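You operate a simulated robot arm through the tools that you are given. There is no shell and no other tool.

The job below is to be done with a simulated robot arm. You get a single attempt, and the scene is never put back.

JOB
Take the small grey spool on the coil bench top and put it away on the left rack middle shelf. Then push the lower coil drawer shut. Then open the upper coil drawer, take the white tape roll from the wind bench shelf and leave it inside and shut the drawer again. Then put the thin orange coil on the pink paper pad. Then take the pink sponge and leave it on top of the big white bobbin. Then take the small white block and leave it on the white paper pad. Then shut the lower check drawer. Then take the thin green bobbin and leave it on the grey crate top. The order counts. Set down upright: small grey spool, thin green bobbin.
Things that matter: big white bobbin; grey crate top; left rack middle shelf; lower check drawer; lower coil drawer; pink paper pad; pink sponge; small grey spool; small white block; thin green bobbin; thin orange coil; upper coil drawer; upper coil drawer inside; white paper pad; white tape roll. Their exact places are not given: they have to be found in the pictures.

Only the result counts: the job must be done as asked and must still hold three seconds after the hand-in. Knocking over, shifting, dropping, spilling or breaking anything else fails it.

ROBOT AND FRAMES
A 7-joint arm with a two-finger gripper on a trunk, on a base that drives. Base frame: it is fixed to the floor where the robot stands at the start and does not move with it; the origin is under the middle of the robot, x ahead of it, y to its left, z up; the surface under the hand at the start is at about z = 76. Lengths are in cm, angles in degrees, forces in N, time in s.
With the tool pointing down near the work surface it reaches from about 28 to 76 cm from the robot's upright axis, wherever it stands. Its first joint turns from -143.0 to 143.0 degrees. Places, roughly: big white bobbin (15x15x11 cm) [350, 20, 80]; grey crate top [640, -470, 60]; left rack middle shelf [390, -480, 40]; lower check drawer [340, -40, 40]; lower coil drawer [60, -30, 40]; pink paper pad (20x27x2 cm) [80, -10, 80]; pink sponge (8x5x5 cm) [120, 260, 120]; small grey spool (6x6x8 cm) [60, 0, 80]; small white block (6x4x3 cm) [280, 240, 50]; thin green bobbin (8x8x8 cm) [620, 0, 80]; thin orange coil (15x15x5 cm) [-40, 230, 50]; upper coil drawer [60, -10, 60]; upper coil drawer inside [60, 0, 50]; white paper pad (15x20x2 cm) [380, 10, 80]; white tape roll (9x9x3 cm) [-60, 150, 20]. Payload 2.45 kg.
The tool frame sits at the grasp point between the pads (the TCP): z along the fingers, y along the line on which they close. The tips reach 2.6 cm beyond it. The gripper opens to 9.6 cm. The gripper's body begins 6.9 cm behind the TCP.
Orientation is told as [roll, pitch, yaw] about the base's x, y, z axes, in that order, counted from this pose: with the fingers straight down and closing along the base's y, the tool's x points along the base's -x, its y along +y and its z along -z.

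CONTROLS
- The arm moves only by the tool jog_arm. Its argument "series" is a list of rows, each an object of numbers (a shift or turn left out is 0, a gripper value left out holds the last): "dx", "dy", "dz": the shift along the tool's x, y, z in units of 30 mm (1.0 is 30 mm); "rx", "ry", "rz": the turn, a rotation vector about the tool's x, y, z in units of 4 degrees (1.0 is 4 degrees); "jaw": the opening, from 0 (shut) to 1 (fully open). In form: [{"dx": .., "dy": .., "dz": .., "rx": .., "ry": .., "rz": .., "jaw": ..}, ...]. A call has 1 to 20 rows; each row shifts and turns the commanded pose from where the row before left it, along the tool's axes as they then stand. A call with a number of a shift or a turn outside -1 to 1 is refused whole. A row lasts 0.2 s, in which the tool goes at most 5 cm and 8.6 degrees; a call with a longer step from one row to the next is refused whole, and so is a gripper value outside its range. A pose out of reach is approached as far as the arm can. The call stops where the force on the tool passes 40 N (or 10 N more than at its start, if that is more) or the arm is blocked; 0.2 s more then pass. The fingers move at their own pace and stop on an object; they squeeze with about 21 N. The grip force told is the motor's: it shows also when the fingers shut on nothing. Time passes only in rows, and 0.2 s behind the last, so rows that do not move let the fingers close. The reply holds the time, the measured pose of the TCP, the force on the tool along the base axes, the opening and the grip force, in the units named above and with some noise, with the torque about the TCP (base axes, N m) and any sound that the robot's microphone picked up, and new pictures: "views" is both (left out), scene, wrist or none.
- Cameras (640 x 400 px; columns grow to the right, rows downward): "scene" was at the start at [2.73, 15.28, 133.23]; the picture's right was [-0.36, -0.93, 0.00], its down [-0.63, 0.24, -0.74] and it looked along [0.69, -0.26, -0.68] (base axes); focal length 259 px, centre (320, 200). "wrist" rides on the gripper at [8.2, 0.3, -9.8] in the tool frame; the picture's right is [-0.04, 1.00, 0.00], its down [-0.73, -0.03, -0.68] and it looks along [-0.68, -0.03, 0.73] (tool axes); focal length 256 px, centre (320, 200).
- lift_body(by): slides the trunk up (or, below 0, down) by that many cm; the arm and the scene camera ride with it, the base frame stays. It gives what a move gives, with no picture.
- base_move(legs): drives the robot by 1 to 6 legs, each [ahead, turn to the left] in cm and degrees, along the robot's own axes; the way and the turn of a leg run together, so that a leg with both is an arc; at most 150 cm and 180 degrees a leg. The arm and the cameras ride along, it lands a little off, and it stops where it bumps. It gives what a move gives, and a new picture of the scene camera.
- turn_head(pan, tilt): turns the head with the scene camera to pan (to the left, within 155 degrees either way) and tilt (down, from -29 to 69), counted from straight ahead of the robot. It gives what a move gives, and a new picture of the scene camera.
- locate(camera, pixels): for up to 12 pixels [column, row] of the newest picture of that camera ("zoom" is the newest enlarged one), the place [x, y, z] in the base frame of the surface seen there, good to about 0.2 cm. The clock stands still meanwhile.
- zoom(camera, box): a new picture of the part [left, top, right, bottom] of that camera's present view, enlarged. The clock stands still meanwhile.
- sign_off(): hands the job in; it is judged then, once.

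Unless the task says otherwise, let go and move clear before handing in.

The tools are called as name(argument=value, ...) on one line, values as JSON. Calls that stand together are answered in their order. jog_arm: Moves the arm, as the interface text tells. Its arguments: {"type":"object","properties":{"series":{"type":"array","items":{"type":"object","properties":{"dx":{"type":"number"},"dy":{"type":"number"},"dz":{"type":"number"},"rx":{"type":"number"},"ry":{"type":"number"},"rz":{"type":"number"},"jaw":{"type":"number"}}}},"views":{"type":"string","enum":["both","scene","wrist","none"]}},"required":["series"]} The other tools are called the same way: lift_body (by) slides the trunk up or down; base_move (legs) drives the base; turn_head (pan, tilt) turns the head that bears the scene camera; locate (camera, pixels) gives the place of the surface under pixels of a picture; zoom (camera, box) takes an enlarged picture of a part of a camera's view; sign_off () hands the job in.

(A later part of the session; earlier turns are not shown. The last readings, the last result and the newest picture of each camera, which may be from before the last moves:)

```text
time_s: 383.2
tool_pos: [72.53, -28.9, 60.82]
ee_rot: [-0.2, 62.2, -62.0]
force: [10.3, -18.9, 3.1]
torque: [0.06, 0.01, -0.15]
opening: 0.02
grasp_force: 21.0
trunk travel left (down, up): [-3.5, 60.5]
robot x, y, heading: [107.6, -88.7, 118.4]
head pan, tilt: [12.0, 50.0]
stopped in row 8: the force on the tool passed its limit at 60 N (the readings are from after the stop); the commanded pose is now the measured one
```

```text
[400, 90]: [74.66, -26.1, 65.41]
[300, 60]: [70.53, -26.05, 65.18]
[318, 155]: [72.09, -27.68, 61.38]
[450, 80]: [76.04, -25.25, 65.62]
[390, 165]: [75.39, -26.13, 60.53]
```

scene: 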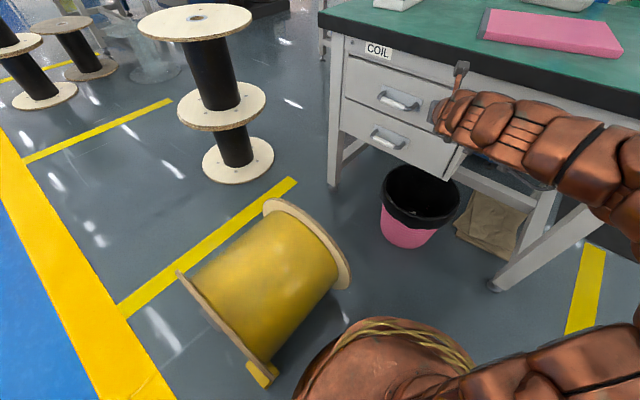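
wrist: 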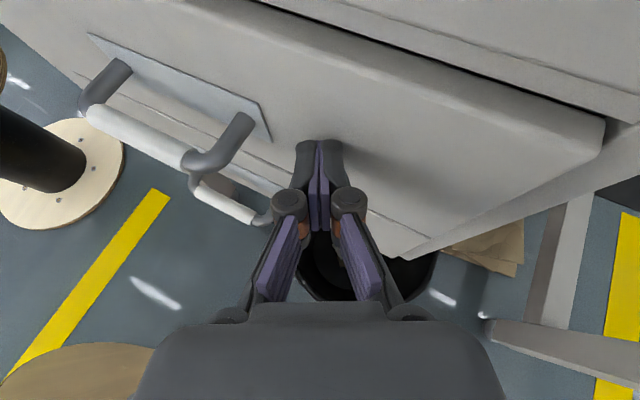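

Upper drawer front is at y=-26.1: shut. Backing off and verifying both fronts.

jog_arm(series=[{"dx": -0.15, "dz": -0.3, "dy": -0.18}, {"dx": -0.3, "dz": -0.57, "dy": -0.35}, {"dx": -0.3, "dz": -0.57, "dy": -0.35}, {"dx": -0.3, "dz": -0.57, "dy": -0.35}, {"dx": -0.3, "dz": -0.57, "dy": -0.35}, {"dx": -0.3, "dz": -0.57, "dy": -0.35}, {"dx": -0.3, "dz": -0.57, "dy": -0.35}, {}], views="scene")

zoom(camera="scene", box=[310, 20, 490, 200])

locate(camera="zoom", pixels=[[170, 130], [170, 250], [300, 300], [150, 150], [250, 190]])

```text
time_s: 385.0
tool_pos: [72.65, -43.26, 60.78]
ee_rot: [-0.2, 62.0, -62.0]
force: [-0.4, 0.0, 0.3]
torque: [0.04, 0.04, 0.02]
opening: 0.01
grasp_force: 20.5
trunk travel left (down, up): [-3.5, 60.5]
robot x, y, heading: [108.1, -88.74, 118.3]
head pan, tilt: [12.0, 50.0]
```

scene: 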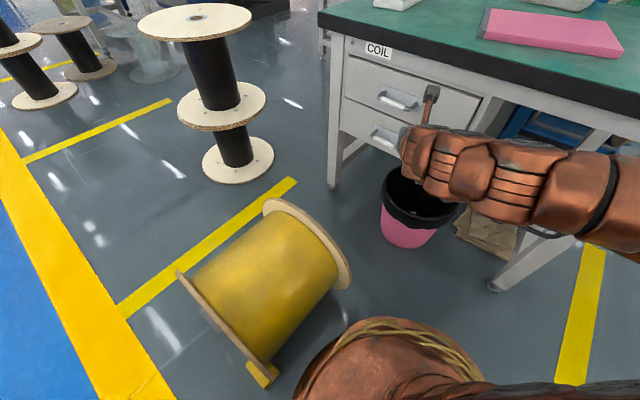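

```text
2.22 times, centred on (400, 110) of scene
```

zoom: 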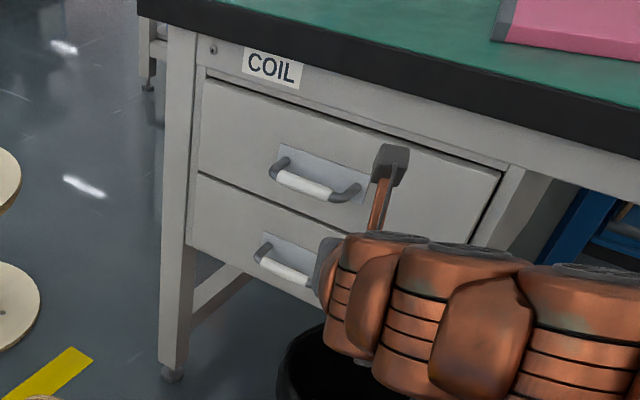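

```text
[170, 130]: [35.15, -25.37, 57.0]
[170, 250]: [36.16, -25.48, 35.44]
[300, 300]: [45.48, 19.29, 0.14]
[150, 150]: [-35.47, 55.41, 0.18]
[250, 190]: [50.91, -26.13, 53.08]
```

Both drawers are shut. Next: the orange coil on the trolley. Raising the trunk and driving back around.

lift_body(by=34)

base_move(legs=[[-88, 0], [0, 62], [150, 0], [80, 0], [0, -90]])

```text
time_s: 388.4
tool_pos: [72.55, -43.18, 94.84]
ee_rot: [-0.3, 62.1, -61.9]
force: [0.4, -0.1, 0.2]
torque: [-0.02, -0.03, 0.02]
opening: 0.0
grasp_force: 20.7
trunk travel left (down, up): [-37.5, 26.5]
robot x, y, heading: [107.58, -88.92, 118.5]
head pan, tilt: [12.0, 50.0]
```

```text
time_s: 410.6
tool_pos: [-90.44, -110.32, 94.9]
ee_rot: [-0.1, 62.0, -90.9]
force: [0.3, 0.1, -0.5]
torque: [-0.01, 0.02, -0.02]
opening: 0.0
grasp_force: 21.3
trunk travel left (down, up): [-37.5, 26.5]
robot x, y, heading: [-81.49, -167.46, 89.5]
head pan, tilt: [12.0, 50.0]
```

scene: 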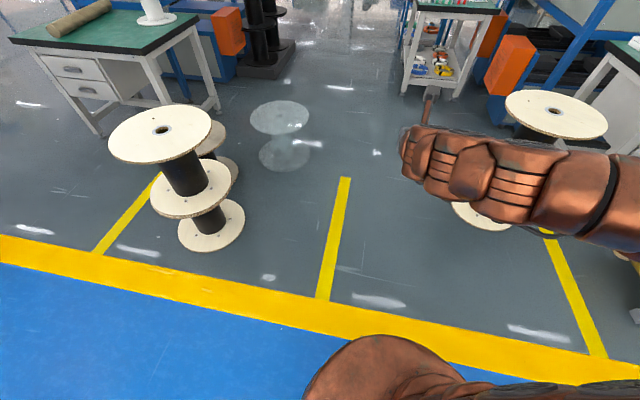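

base_move(legs=[[150, 0], [18, 0], [0, 42], [82, 0], [0, -42], [110, 0]])

turn_head(pan=-65, tilt=40)

```text
time_s: 431.9
tool_pos: [-141.23, 224.81, 94.75]
ee_rot: [-0.2, 62.1, -91.0]
force: [0.3, 0.8, 0.1]
torque: [-0.02, -0.02, 0.02]
opening: 0.0
grasp_force: 20.8
trunk travel left (down, up): [-37.5, 26.5]
robot x, y, heading: [-132.45, 167.9, 89.5]
head pan, tilt: [12.0, 50.0]
```

scene: 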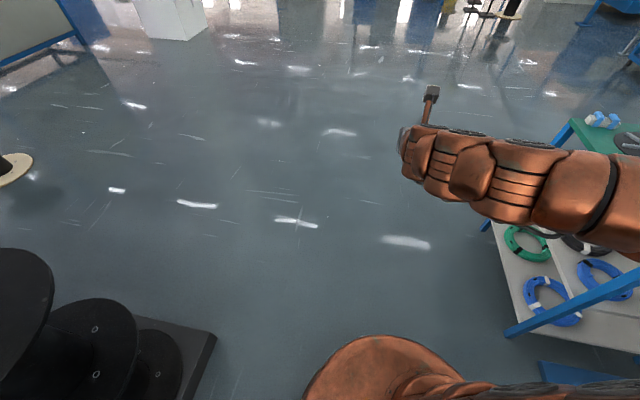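

```text
time_s: 433.4
tool_pos: [-141.33, 224.79, 94.86]
ee_rot: [-0.2, 62.1, -91.0]
force: [-0.5, -0.5, 0.0]
torque: [0.02, -0.01, 0.01]
opening: 0.0
grasp_force: 21.3
trunk travel left (down, up): [-37.5, 26.5]
robot x, y, heading: [-132.08, 167.79, 89.5]
head pan, tilt: [-65.0, 40.0]
```

scene: 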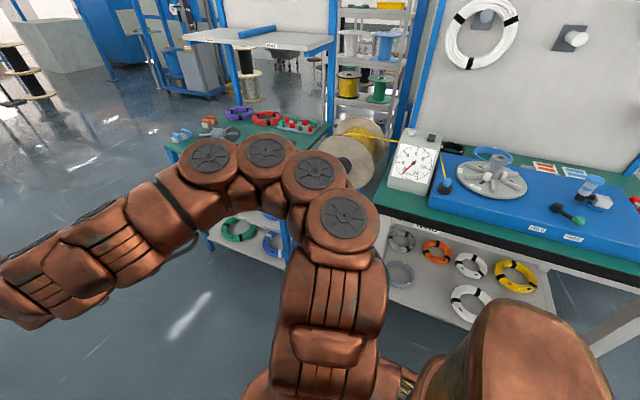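

base_move(legs=[[0, 45], [25, 0], [0, -45], [35, 0]])

turn_head(pan=-110, tilt=35)

```text
time_s: 441.2
tool_pos: [-159.02, 277.04, 94.91]
ee_rot: [-0.1, 62.0, -90.4]
force: [-0.5, 0.7, 0.0]
torque: [-0.03, -0.03, -0.04]
opening: 0.0
grasp_force: 21.8
trunk travel left (down, up): [-37.5, 26.5]
robot x, y, heading: [-149.89, 220.32, 89.9]
head pan, tilt: [-65.0, 40.0]
```

scene: 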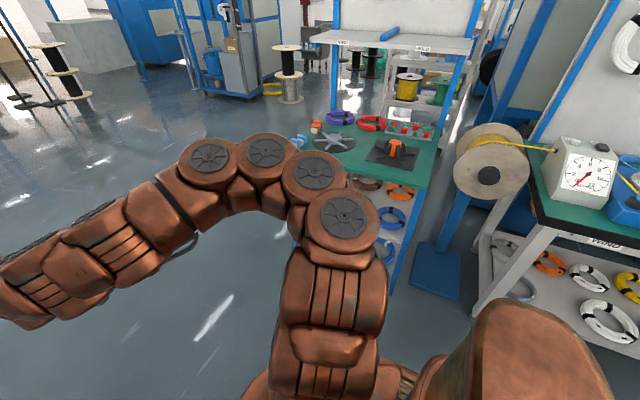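

```text
time_s: 442.3
tool_pos: [-158.95, 277.0, 94.88]
ee_rot: [-0.2, 62.1, -90.3]
force: [-0.1, 0.6, -0.6]
torque: [0.01, -0.04, -0.04]
opening: 0.01
grasp_force: 20.2
trunk travel left (down, up): [-37.5, 26.5]
robot x, y, heading: [-149.86, 220.09, 89.9]
head pan, tilt: [-110.0, 35.0]
```

scene: 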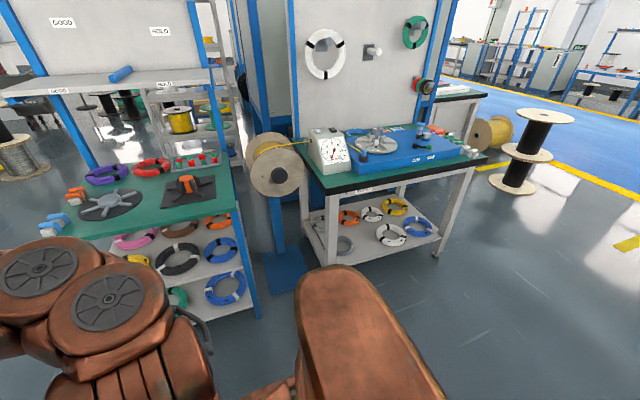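

Good view of the trolley. Zooming and measuring the shelf space around the orange coil.

zoom(camera="scene", box=[80, 130, 320, 310])

locate(camera="zoom", pixels=[[365, 245], [335, 240], [395, 235], [365, 225], [340, 255], [375, 300], [300, 280], [440, 200], [410, 180], [470, 270], [395, 340], [290, 235]])

locate(camera="scene", pixels=[[120, 240], [233, 205], [235, 170], [230, 215], [275, 165], [277, 215], [280, 275], [255, 265], [303, 270], [60, 255], [205, 225], [240, 230]])

```text
2.22 times, centred on (200, 220) of scene
```

zoom: 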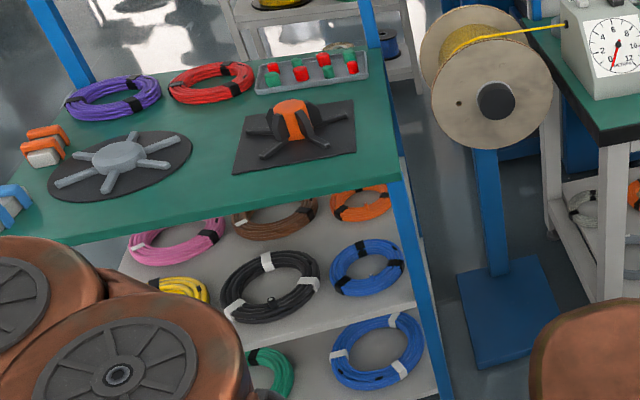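

```text
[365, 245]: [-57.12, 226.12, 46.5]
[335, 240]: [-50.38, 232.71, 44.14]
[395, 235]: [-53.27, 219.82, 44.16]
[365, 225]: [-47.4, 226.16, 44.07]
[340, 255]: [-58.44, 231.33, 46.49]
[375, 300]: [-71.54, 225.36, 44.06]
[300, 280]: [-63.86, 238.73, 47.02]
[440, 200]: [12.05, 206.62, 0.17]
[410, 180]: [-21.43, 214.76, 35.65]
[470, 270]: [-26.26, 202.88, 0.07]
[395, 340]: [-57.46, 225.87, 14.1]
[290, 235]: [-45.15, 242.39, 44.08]
```

```text
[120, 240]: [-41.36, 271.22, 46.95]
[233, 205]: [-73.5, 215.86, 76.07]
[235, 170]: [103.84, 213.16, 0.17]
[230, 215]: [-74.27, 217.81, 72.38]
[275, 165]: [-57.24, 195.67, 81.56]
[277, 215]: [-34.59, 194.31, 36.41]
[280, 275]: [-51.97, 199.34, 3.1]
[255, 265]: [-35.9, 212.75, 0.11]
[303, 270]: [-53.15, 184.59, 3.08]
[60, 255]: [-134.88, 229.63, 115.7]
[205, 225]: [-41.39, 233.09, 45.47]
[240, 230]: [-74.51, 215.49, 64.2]
```

Trolley: front edge x=-74.5, right side y≈214.5, mid shelf z=44, tabletop underside 72.4; the orange coil is ≈(-38.5,225) behind a blue coil. I'll approach diagonally (heading ≈-25°) from about (-110,267) with the arm entering low under the tabletop. First drive to a staging point.

base_move(legs=[[67, 0], [0, -60]])

turn_head(pan=-30, tilt=40)

```text
time_s: 448.6
tool_pos: [-105.9, 324.6, 94.94]
ee_rot: [-0.2, 62.1, -149.0]
force: [-0.7, -0.2, -0.4]
torque: [-0.02, -0.01, 0.01]
opening: 0.0
grasp_force: 21.3
trunk travel left (down, up): [-37.5, 26.5]
robot x, y, heading: [-149.78, 286.79, 31.3]
head pan, tilt: [-110.0, 35.0]
```

scene: 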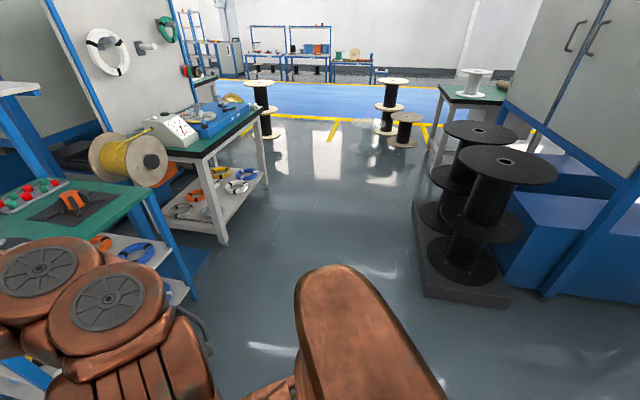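

```text
time_s: 450.2
tool_pos: [-106.1, 324.42, 94.86]
ee_rot: [-0.2, 62.1, -149.1]
force: [0.6, 0.4, 0.1]
torque: [0.01, 0.0, -0.01]
opening: 0.02
grasp_force: 21.3
trunk travel left (down, up): [-37.5, 26.5]
robot x, y, heading: [-149.81, 287.02, 31.0]
head pan, tilt: [-30.0, 40.0]
```

scene: 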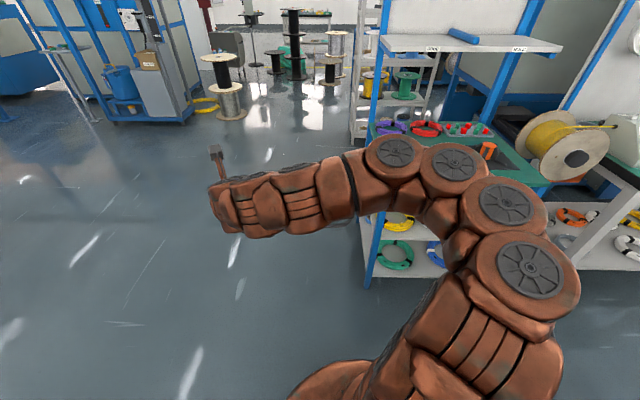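

base_move(legs=[[-8, 0], [0, -56]])

turn_head(pan=0, tilt=40)

```text
time_s: 453.7
tool_pos: [-101.16, 267.49, 94.84]
ee_rot: [-0.2, 62.1, 155.2]
force: [0.0, 0.7, 0.6]
torque: [-0.01, -0.02, 0.01]
opening: 0.0
grasp_force: 20.6
trunk travel left (down, up): [-37.5, 26.5]
robot x, y, heading: [-157.04, 282.64, -24.4]
head pan, tilt: [-30.0, 40.0]
```

scene: 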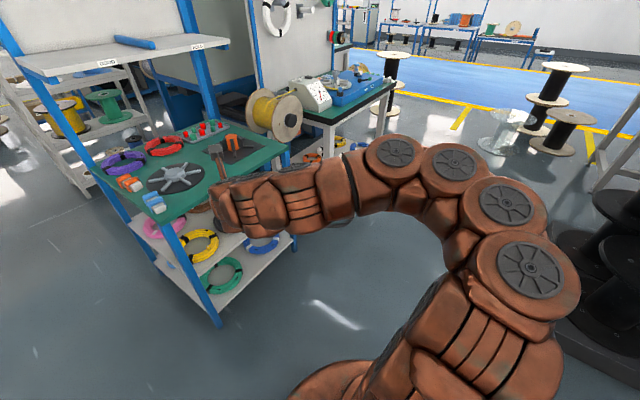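

```text
time_s: 454.7
tool_pos: [-101.06, 267.64, 94.85]
ee_rot: [-0.2, 62.1, 155.1]
force: [0.4, 1.0, 0.3]
torque: [-0.01, -0.01, 0.0]
opening: 0.0
grasp_force: 21.5
trunk travel left (down, up): [-37.5, 26.5]
robot x, y, heading: [-156.93, 282.72, -24.4]
head pan, tilt: [0.0, 40.0]
```

scene: 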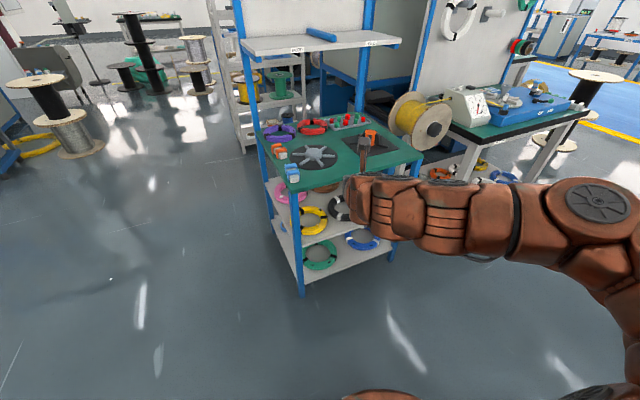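

Setting the arm: 77 cm ahead and 15 cm right of the robot, pitch 55°, jaw wide, then lowering the trunk — all still outside the trolley.

jog_arm(series=[{"dx": 0.39, "dz": 0.737, "dy": 1.0, "jaw": 0.6}, {"dx": 0.39, "dz": 0.737, "dy": 1.0}, {"dx": 0.39, "dz": 0.737, "dy": 1.0}, {"dx": 0.39, "dz": 0.737, "dy": 1.0}, {"dx": 0.39, "dz": 0.737, "dy": 1.0}, {"dx": 0.39, "dz": 0.737, "dy": 1.0}, {"dx": 0.39, "dz": 0.737, "dy": 1.0}, {"dx": 0.39, "dz": 0.737, "dy": 1.0}, {"ry": -0.875}, {"ry": -0.875}, {}], views="none")

lift_body(by=-37.4)

jog_arm(series=[{"dx": -0.5, "dz": 0.35}, {"dx": -0.5, "dz": 0.35}, {"dx": -0.5, "dz": 0.35}, {"dx": -0.5, "dz": 0.35}, {}])

```text
time_s: 457.1
tool_pos: [-92.81, 237.5, 94.86]
ee_rot: [-0.1, 55.1, 155.2]
force: [0.0, 0.0, -0.5]
torque: [0.02, 0.02, -0.02]
opening: 5.78
grasp_force: 0.1
trunk travel left (down, up): [-37.5, 26.5]
robot x, y, heading: [-156.95, 282.56, -24.6]
head pan, tilt: [0.0, 40.0]
```

```text
time_s: 460.7
tool_pos: [-92.88, 237.52, 57.41]
ee_rot: [-0.2, 55.0, 155.2]
force: [0.0, 0.0, -0.5]
torque: [0.03, -0.02, 0.02]
opening: 5.78
grasp_force: 0.0
trunk travel left (down, up): [-0.1, 63.9]
robot x, y, heading: [-157.05, 282.9, -24.7]
head pan, tilt: [0.0, 40.0]
```

```text
time_s: 461.9
tool_pos: [-92.78, 237.41, 49.96]
ee_rot: [-0.1, 55.0, 155.1]
force: [1.1, 0.3, 0.2]
torque: [-0.04, 0.0, -0.01]
opening: 5.77
grasp_force: 0.0
trunk travel left (down, up): [-0.1, 63.9]
robot x, y, heading: [-156.71, 282.51, -24.3]
head pan, tilt: [0.0, 40.0]
```

scene: 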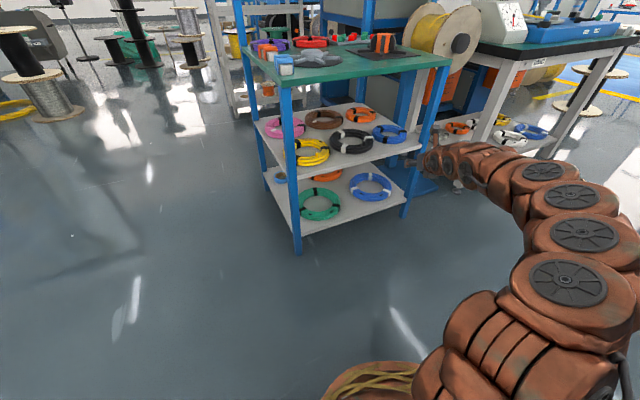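
wrist: 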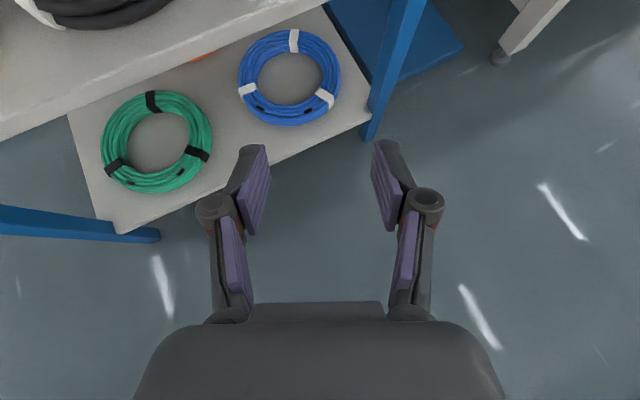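

locate(camera="scene", pixels=[[432, 150], [450, 146], [475, 146], [500, 150], [525, 160], [560, 165], [600, 190], [455, 185], [362, 115], [390, 130], [388, 125], [348, 140]])

zoom(camera="scene", box=[230, 20, 470, 240])

```text
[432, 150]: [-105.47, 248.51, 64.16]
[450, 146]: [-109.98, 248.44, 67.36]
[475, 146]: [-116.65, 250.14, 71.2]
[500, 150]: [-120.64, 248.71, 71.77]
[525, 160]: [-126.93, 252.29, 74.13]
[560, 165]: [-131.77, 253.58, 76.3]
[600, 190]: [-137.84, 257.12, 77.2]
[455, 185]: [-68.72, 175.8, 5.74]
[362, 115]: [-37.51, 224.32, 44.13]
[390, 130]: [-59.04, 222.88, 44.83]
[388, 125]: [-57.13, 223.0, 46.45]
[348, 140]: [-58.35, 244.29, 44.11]
```

```text
1.82 times, centred on (350, 130) of scene
```

zoom: 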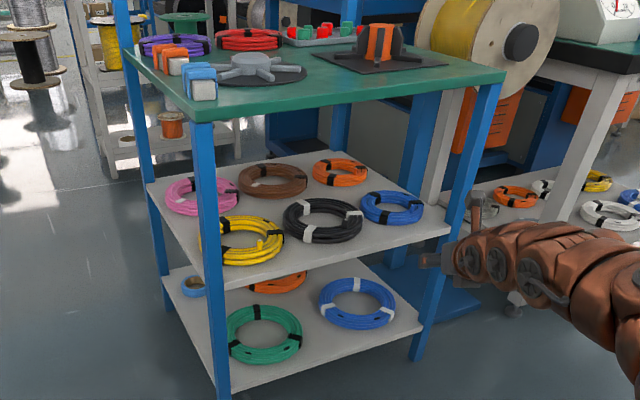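

Forearm profile suggests pitch 60° entering at z≈49.3 will fit under the tabletop. Locating the orange coil's rim precisely.

zoom(camera="scene", box=[320, 90, 420, 150])

locate(camera="zoom", pixels=[[178, 100], [325, 100], [255, 60], [230, 150], [195, 90], [310, 100], [250, 75], [260, 145], [330, 200], [520, 190], [430, 235], [430, 165]])

```text
6.40 times, centred on (370, 120) of scene
```

zoom: 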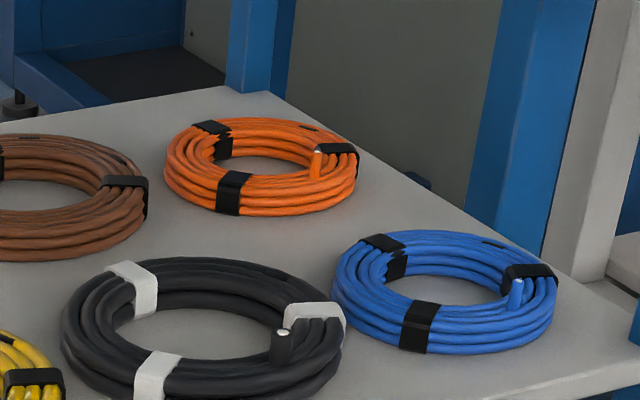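

```text
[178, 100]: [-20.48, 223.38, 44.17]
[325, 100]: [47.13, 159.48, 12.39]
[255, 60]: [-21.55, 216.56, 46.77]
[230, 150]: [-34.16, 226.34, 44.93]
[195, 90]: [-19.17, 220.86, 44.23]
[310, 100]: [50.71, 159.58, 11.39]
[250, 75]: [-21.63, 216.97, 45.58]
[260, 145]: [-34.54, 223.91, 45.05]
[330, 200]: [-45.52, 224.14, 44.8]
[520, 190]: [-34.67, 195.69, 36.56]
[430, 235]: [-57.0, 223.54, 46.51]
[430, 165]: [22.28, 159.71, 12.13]
```

locate(camera="zoom", pixels=[[180, 165], [345, 175], [265, 125], [265, 200], [200, 165], [325, 175], [280, 180], [262, 165], [345, 290], [540, 300], [440, 335], [318, 160]])

```text
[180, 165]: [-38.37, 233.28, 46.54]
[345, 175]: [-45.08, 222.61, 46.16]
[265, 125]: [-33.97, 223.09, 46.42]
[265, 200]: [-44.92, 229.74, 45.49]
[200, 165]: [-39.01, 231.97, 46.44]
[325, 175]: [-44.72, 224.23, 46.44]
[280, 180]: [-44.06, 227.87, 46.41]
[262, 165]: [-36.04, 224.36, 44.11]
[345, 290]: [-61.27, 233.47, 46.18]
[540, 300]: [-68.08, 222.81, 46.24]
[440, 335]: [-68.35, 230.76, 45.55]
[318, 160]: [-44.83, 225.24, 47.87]
```

Orange coil: centre ≈(-39.2,226.7), ring radius 4.5–7.2; I'll grip its right wall near (-41.7,221.3). Setting pitch 60°, shifting left 6.6 cm, z≈49.3.

jog_arm(series=[{"dy": -0.73, "ry": 0.65}, {"dy": -0.73, "ry": 0.6}, {"dy": -0.74}, {}], views="none")

base_move(legs=[[20, 0]])

jog_arm(series=[{}])

```text
time_s: 462.9
tool_pos: [-90.12, 243.51, 50.13]
ee_rot: [-0.2, 60.2, 155.1]
force: [0.4, -0.2, -0.1]
torque: [0.02, 0.06, -0.01]
opening: 5.78
grasp_force: 0.0
trunk travel left (down, up): [-0.1, 63.9]
robot x, y, heading: [-156.99, 282.45, -24.6]
head pan, tilt: [0.0, 40.0]
```

```text
time_s: 464.5
tool_pos: [-71.74, 235.0, 50.16]
ee_rot: [-0.2, 60.2, 155.0]
force: [0.5, -0.5, -0.2]
torque: [-0.06, 0.0, 0.0]
opening: 5.78
grasp_force: 0.0
trunk travel left (down, up): [-0.1, 63.9]
robot x, y, heading: [-138.38, 274.28, -24.3]
head pan, tilt: [0.0, 40.0]
```

scene: 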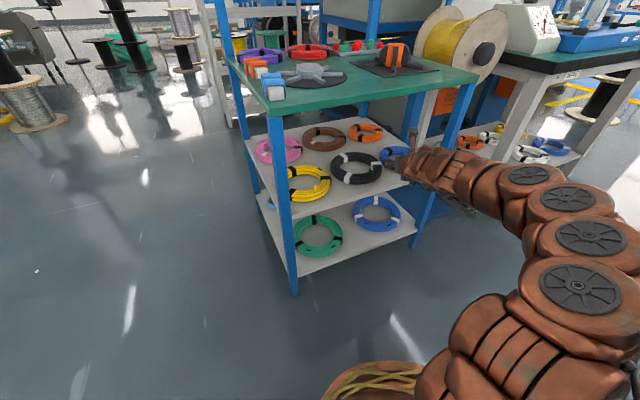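

```text
time_s: 464.9
tool_pos: [-71.76, 234.96, 50.12]
ee_rot: [-0.1, 60.2, 155.0]
force: [-1.0, -0.7, -0.6]
torque: [-0.02, -0.02, -0.02]
opening: 5.77
grasp_force: 0.1
trunk travel left (down, up): [-0.1, 63.9]
robot x, y, heading: [-138.35, 274.21, -24.4]
head pan, tilt: [0.0, 40.0]
```

scene: 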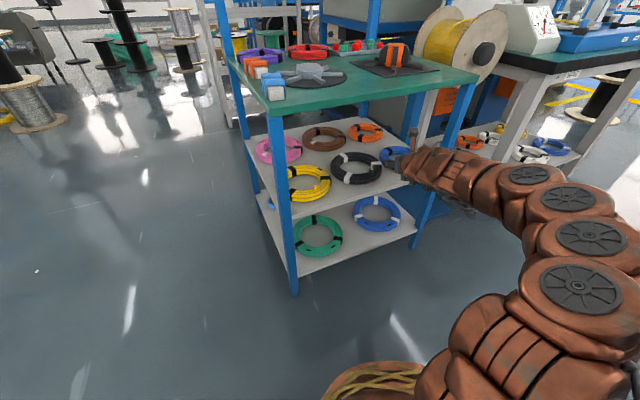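
wrist: 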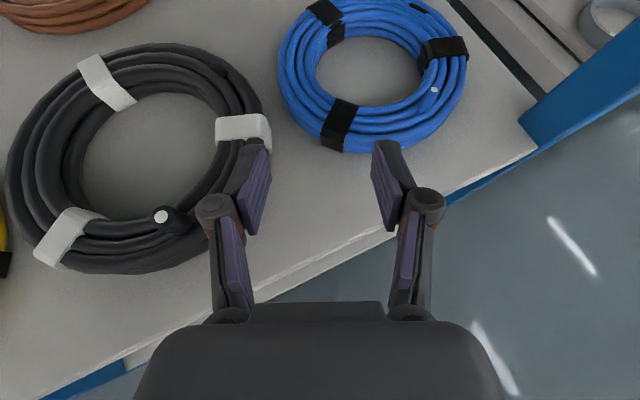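

Entering well. Lowering 0.8 cm and driving 25 cm further in, watching clearance to the tabletop.

jog_arm(series=[{"dx": -0.23, "dz": 0.133}, {}], views="none")

base_move(legs=[[14, 0]])

jog_arm(series=[{}])

locate(camera="scene", pixels=[[432, 150], [455, 150], [480, 158], [505, 168], [525, 165], [540, 175], [420, 150], [470, 100]])

```text
time_s: 465.5
tool_pos: [-71.74, 235.14, 49.42]
ee_rot: [-0.2, 60.1, 155.1]
force: [0.3, 0.5, 0.6]
torque: [-0.01, 0.01, 0.0]
opening: 5.75
grasp_force: 0.1
trunk travel left (down, up): [-0.1, 63.9]
robot x, y, heading: [-138.26, 274.24, -24.3]
head pan, tilt: [0.0, 40.0]
```

```text
time_s: 466.8
tool_pos: [-59.17, 228.93, 49.38]
ee_rot: [-0.1, 60.1, 154.9]
force: [1.4, -0.4, -0.7]
torque: [0.0, 0.01, 0.0]
opening: 5.78
grasp_force: 0.0
trunk travel left (down, up): [-0.1, 63.9]
robot x, y, heading: [-125.54, 268.19, -24.2]
head pan, tilt: [0.0, 40.0]
```

scene: 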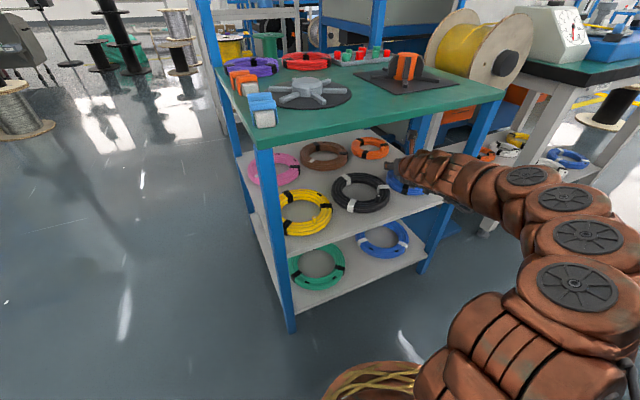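

```text
time_s: 467.2
tool_pos: [-59.05, 229.06, 49.37]
ee_rot: [-0.2, 60.2, 154.8]
force: [0.1, 0.1, -0.3]
torque: [-0.02, -0.01, 0.03]
opening: 5.73
grasp_force: 0.0
trunk travel left (down, up): [-0.1, 63.9]
robot x, y, heading: [-125.64, 268.22, -24.7]
head pan, tilt: [0.0, 40.0]
```

scene: 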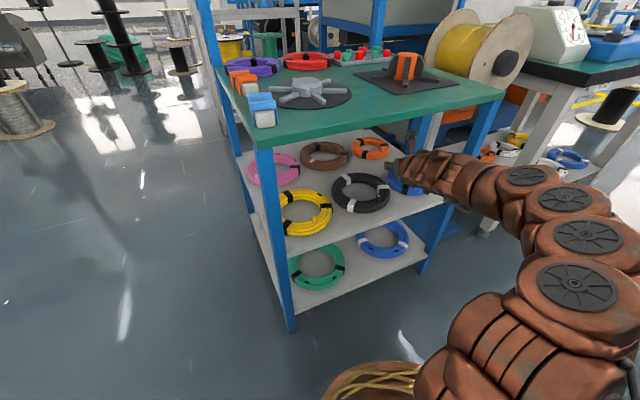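
wrist: 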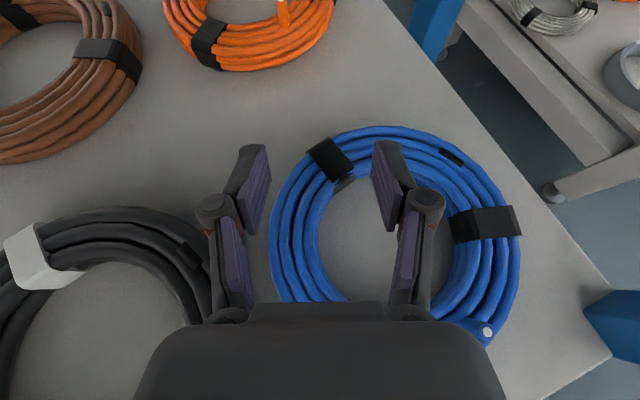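

```text
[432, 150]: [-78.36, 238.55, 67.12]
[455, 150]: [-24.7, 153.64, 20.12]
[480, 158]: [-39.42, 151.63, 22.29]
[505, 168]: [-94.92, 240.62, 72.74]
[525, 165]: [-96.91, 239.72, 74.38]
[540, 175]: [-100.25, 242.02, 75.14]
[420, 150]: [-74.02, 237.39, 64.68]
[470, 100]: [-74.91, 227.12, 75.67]
```

Clearance OK (forearm top ≈71 at the edge vs 72.4). Advancing 8 cm with the arm and rotating the tool heading ~6.6° to keep the cable stub clear.

jog_arm(series=[{"dx": 0.444, "dz": 0.77}, {"dx": 0.444, "dz": 0.77, "rx": 0.71, "rz": -0.41}, {"dx": 0.444, "dz": 0.77, "rx": 0.71, "rz": -0.41}, {}])

locate(camera="wrist", pixels=[[200, 60], [300, 60], [260, 10], [250, 100], [330, 50], [180, 30], [290, 40], [310, 100]])

```text
time_s: 467.9
tool_pos: [-55.68, 225.8, 48.62]
ee_rot: [-10.7, 60.0, 145.9]
force: [-2.8, -2.3, 12.0]
torque: [-0.47, 0.08, -0.09]
opening: 6.35
grasp_force: 3.5
trunk travel left (down, up): [-0.1, 63.9]
robot x, y, heading: [-125.26, 268.23, -24.7]
head pan, tilt: [0.0, 40.0]
stopped in row 3: the force on the tool passed its limit at 55 N (the readings are from after the stop); the commanded pose is now the measured one
```

scene: 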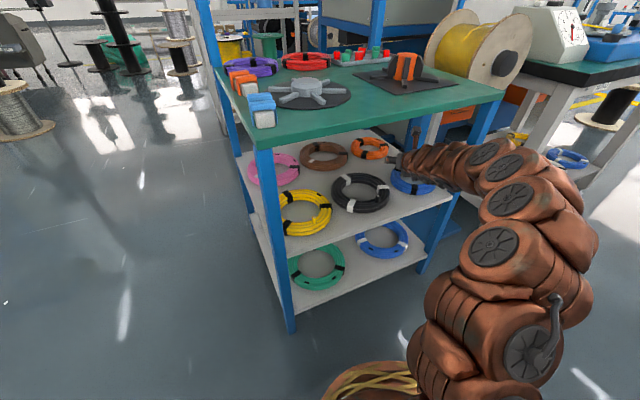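
wrist: 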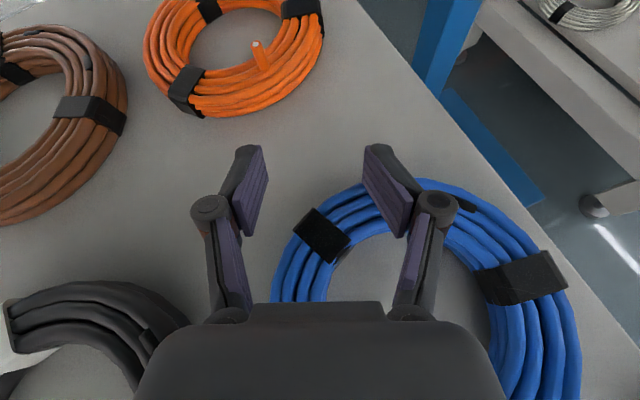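

```text
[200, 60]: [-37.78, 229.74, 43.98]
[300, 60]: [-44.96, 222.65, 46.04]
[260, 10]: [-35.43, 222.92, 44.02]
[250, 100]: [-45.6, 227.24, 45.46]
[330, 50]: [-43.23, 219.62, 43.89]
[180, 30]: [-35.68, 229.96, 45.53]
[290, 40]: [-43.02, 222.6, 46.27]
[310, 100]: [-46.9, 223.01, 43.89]
```

The right finger pressed on the blue coil after a wrist reconfiguration. I'll back off gently upward and check whether the coil moved.

jog_arm(series=[{"dz": -0.2, "dx": 0.1}, {"dz": -0.2, "dx": 0.1}, {}])

zoom(camera="scene", box=[320, 120, 480, 220])

```text
time_s: 468.6
tool_pos: [-56.3, 226.08, 49.44]
ee_rot: [-10.7, 59.8, 146.1]
force: [0.3, -0.5, -0.4]
torque: [0.02, 0.01, -0.07]
opening: 5.77
grasp_force: 0.1
trunk travel left (down, up): [-0.1, 63.9]
robot x, y, heading: [-125.66, 268.95, -25.0]
head pan, tilt: [0.0, 40.0]
```

scene: 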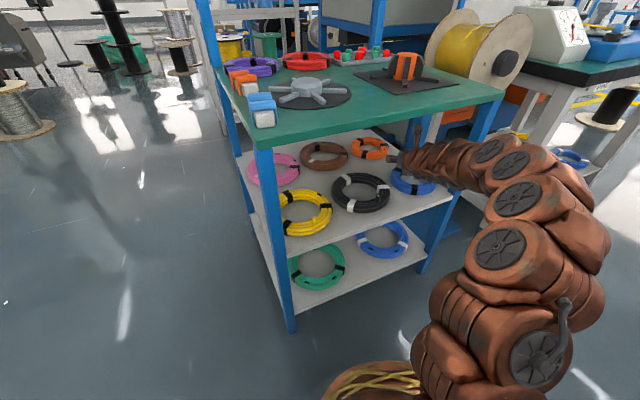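
wrist: 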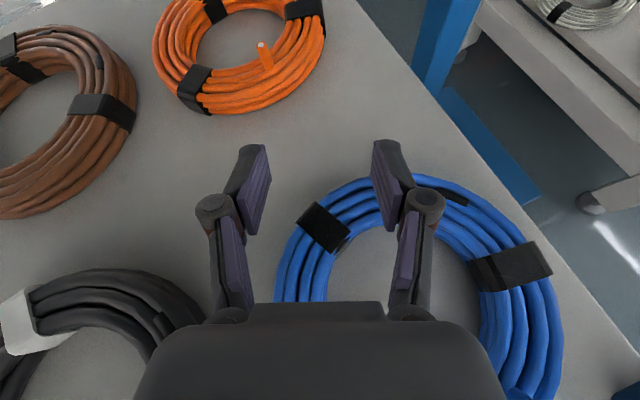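

```text
4.00 times, centred on (400, 170) of scene
```

zoom: 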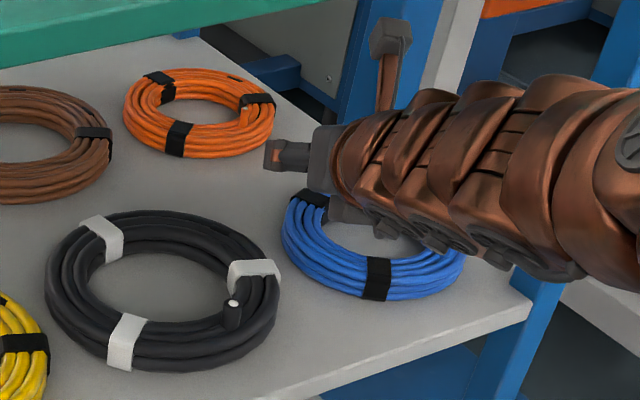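

locate(camera="wrist", pixels=[[323, 227], [512, 267], [335, 205], [310, 245], [455, 195], [300, 300], [197, 90], [300, 10], [262, 47], [240, 100]])

```text
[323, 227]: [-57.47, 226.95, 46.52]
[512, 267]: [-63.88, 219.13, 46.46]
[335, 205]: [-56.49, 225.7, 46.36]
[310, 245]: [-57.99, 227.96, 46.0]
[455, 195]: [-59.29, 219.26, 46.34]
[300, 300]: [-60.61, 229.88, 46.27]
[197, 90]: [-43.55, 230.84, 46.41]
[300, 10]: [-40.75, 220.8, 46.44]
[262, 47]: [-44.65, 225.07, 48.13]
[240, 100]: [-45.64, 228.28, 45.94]
```

locate(camera="wrist", pixels=[[280, 270], [410, 180], [440, 183], [556, 330], [548, 300], [520, 225], [293, 235], [360, 188], [240, 5], [165, 40]])

locate(camera="scene", pixels=[[415, 192], [392, 178], [430, 185], [410, 168]])

```text
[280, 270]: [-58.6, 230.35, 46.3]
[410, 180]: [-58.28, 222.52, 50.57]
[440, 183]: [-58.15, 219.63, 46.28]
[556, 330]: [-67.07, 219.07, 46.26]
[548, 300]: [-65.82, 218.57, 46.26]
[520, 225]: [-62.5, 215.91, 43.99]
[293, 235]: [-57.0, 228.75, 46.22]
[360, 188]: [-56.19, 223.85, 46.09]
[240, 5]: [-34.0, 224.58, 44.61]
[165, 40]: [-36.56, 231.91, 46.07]
```

```text
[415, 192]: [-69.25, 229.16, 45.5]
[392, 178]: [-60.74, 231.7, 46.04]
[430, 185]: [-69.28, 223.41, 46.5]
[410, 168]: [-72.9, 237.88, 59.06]
```

The blue coil appears shifted by at most ~1 cm; fingers are clear of it now. The tool got twisted ~6° about its axis; I'll undo that in small steps and check forearm clearance.

jog_arm(series=[{"rz": -0.3}, {"rz": -0.3}, {"rz": -0.3}, {"rz": -0.3}, {"rz": -0.35}, {}])

locate(camera="scene", pixels=[[425, 145], [440, 147], [455, 143], [475, 140], [490, 145], [510, 150], [530, 150], [417, 128]])

```text
time_s: 470.1
tool_pos: [-56.24, 225.92, 49.49]
ee_rot: [0.0, 60.4, 158.4]
force: [0.3, 0.4, 0.1]
torque: [0.01, 0.01, 0.0]
opening: 5.76
grasp_force: 0.0
trunk travel left (down, up): [-0.1, 63.9]
robot x, y, heading: [-125.66, 268.45, -24.7]
head pan, tilt: [0.0, 40.0]
```

scene: 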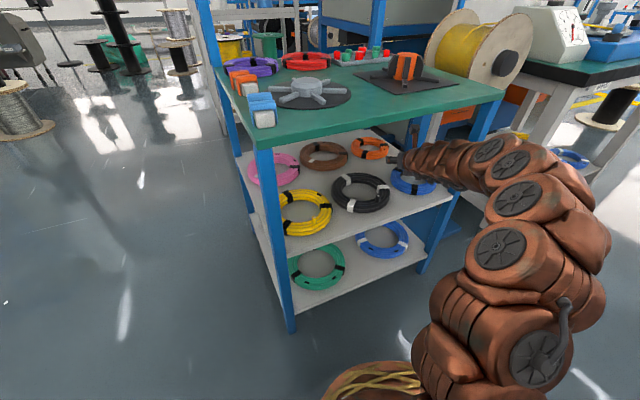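
wrist: 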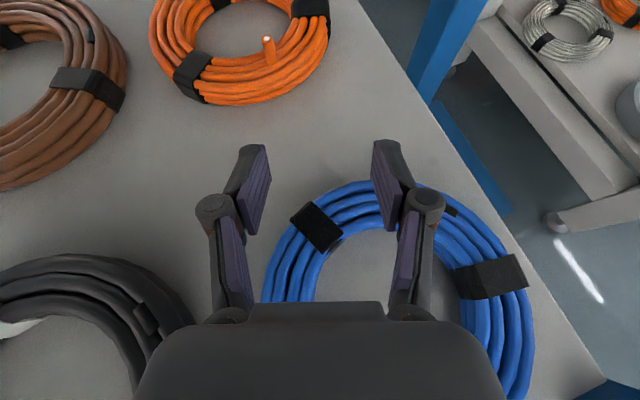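

```text
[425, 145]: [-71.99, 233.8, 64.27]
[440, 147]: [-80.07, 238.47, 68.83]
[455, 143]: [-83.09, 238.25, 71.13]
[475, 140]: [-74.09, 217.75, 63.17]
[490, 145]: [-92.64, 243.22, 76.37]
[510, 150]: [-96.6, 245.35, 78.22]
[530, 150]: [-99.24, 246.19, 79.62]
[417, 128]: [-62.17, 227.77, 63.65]
```

Tool is straight again (heading -21.6°). I'll advance with the base (to avoid elbow jumps): 5 cm, then lower a little once past the blue coil.

base_move(legs=[[5, 0]])

jog_arm(series=[{"dx": -0.13, "dz": 0.075, "dy": -0.1}, {"dx": -0.13, "dz": 0.075, "dy": -0.1}, {"dx": -0.13, "dz": 0.075, "dy": -0.1}, {}])

locate(camera="scene", pixels=[[425, 145], [440, 147], [455, 143], [465, 140], [475, 145], [490, 145], [490, 95], [470, 105]])

```text
time_s: 471.0
tool_pos: [-51.74, 224.15, 49.44]
ee_rot: [-0.1, 60.3, 158.5]
force: [-0.4, -0.9, 0.9]
torque: [0.03, 0.0, 0.01]
opening: 5.76
grasp_force: 0.0
trunk travel left (down, up): [-0.1, 63.9]
robot x, y, heading: [-121.24, 266.34, -25.0]
head pan, tilt: [0.0, 40.0]
```

scene: 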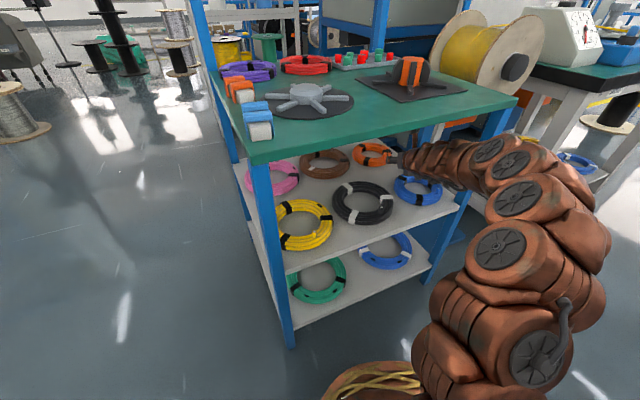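

```text
time_s: 472.0
tool_pos: [-51.25, 224.94, 48.15]
ee_rot: [0.1, 60.4, 158.6]
force: [-0.4, -0.5, 0.0]
torque: [0.0, -0.03, -0.04]
opening: 5.76
grasp_force: 0.0
trunk travel left (down, up): [-0.1, 63.9]
robot x, y, heading: [-121.22, 265.91, -24.7]
head pan, tilt: [0.0, 40.0]
```

scene: 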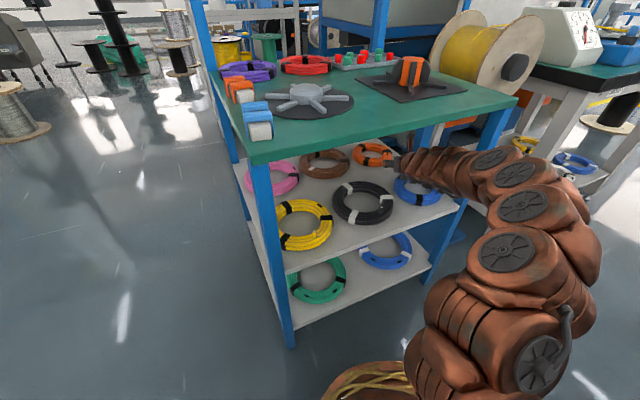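
wrist: 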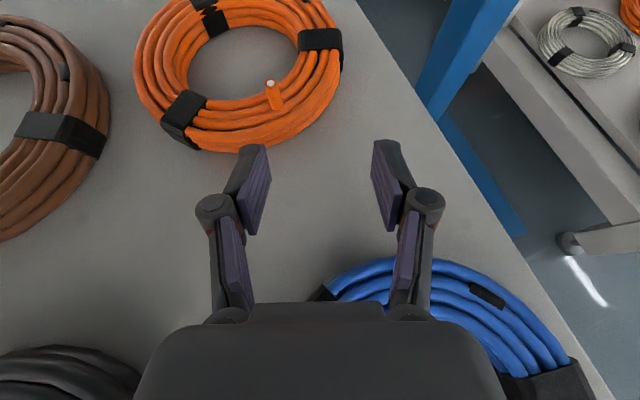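

```text
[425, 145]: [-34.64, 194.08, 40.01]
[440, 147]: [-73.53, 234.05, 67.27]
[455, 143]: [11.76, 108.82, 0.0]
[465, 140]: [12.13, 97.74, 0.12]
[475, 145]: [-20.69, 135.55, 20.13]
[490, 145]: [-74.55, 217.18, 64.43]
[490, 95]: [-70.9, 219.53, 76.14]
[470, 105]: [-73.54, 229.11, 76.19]
```

locate(camera="wrist", pixels=[[336, 75], [145, 80], [240, 140], [195, 60], [295, 85], [320, 60], [270, 85], [280, 130], [315, 100], [230, 30], [325, 20], [245, 90]])

```text
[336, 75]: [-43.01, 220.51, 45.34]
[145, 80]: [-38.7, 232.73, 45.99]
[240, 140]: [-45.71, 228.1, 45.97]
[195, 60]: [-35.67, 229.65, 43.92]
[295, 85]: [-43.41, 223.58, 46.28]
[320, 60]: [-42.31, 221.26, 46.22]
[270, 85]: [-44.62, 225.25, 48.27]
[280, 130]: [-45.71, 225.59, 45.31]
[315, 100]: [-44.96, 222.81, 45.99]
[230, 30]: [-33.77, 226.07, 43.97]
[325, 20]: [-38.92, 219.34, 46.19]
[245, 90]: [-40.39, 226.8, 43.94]
```

Coil centre (-39.0,226.1), wall 5.1–7.0 cm radius. I'll flatten the pitch to 66° (lower forearm), narrow the jaw to 3.7 cm, and advance with the base.

jog_arm(series=[{"ry": 0.35, "jaw": 0.385, "dx": 0.05}, {"ry": 0.35, "dx": 0.05}, {"ry": 0.35, "dx": 0.05}, {"ry": 0.35, "dx": 0.05}, {}])

locate(camera="scene", pixels=[[432, 150], [440, 150], [450, 155], [460, 152], [470, 150], [480, 150], [490, 152], [500, 155]])

```text
time_s: 473.2
tool_pos: [-51.06, 224.9, 48.65]
ee_rot: [0.0, 65.9, 158.5]
force: [1.0, 0.4, 0.8]
torque: [0.0, 0.01, 0.0]
opening: 3.7
grasp_force: 0.2
trunk travel left (down, up): [-0.1, 63.9]
robot x, y, heading: [-121.33, 266.58, -24.7]
head pan, tilt: [0.0, 40.0]
```

scene: 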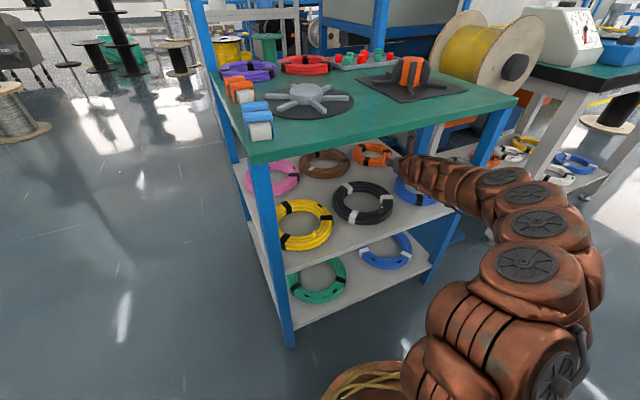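
wrist: 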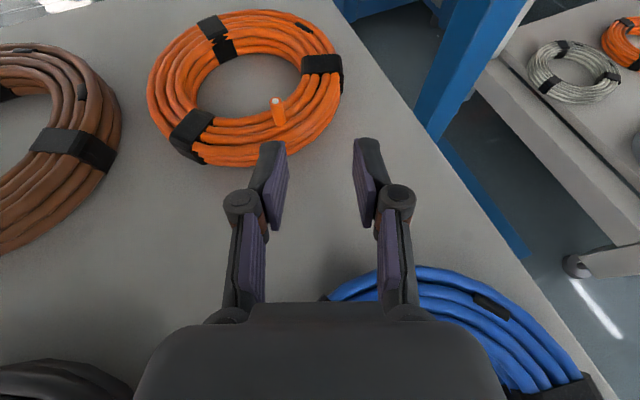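

```text
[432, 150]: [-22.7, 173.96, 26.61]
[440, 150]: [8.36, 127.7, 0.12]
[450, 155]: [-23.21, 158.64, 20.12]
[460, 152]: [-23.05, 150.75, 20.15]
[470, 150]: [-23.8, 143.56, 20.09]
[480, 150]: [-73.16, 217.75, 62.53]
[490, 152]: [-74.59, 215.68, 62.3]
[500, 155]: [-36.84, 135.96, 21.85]
```

locate(camera="scene", pixels=[[430, 165], [445, 166], [460, 170], [475, 170], [490, 170], [505, 172], [520, 185]])

```text
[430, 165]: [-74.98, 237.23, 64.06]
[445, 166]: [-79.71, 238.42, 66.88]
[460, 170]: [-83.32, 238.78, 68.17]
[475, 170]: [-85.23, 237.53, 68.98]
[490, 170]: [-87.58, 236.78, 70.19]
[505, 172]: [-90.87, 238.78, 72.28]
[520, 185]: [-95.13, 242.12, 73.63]
```

Plenty of clearance now (forearm ≈68 vs 72.4). Raising 1 cm, then driving 10 cm further.

jog_arm(series=[{"dx": 0.15, "dz": -0.068}, {"dx": 0.15, "dz": -0.068}, {}], views="none")

base_move(legs=[[10, 0]])

jog_arm(series=[{}])

```text
time_s: 474.0
tool_pos: [-51.16, 224.83, 49.61]
ee_rot: [-0.1, 66.0, 158.4]
force: [0.1, 0.1, 0.5]
torque: [0.0, 0.0, -0.03]
opening: 3.71
grasp_force: 0.1
trunk travel left (down, up): [-0.1, 63.9]
robot x, y, heading: [-121.42, 266.09, -24.6]
head pan, tilt: [0.0, 40.0]
```

```text
time_s: 475.1
tool_pos: [-42.2, 220.43, 49.75]
ee_rot: [0.0, 66.0, 158.4]
force: [-0.1, 0.1, 0.7]
torque: [0.0, -0.02, 0.04]
opening: 3.68
grasp_force: 0.0
trunk travel left (down, up): [-0.1, 63.9]
robot x, y, heading: [-112.05, 261.9, -24.5]
head pan, tilt: [0.0, 40.0]
```

scene: 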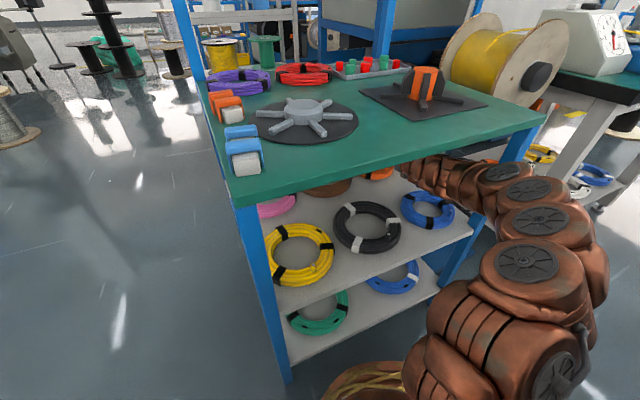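

```text
time_s: 475.5
tool_pos: [-42.05, 220.58, 49.59]
ee_rot: [0.1, 65.9, 158.4]
force: [1.0, 0.4, -0.2]
torque: [0.02, -0.01, 0.01]
opening: 3.68
grasp_force: 0.0
trunk travel left (down, up): [-0.1, 63.9]
robot x, y, heading: [-111.82, 261.88, -24.7]
head pan, tilt: [0.0, 40.0]
```

scene: 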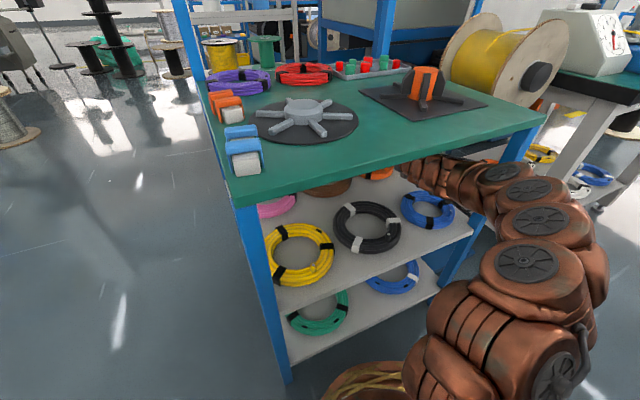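
wrist: 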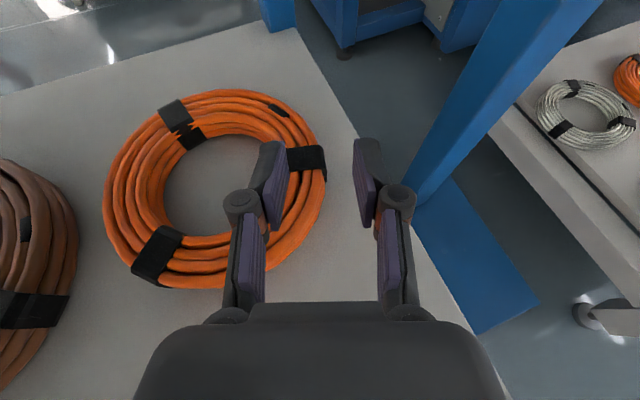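

locate(camera="wrist", pixels=[[300, 190], [318, 190], [310, 160], [325, 160], [290, 210], [300, 230], [265, 150], [345, 190]])

```text
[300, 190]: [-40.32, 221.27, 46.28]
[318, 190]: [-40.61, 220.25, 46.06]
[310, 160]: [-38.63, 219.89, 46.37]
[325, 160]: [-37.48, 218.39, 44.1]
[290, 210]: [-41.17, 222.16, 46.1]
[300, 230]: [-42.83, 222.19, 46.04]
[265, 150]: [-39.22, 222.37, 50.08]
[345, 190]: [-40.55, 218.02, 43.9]
```

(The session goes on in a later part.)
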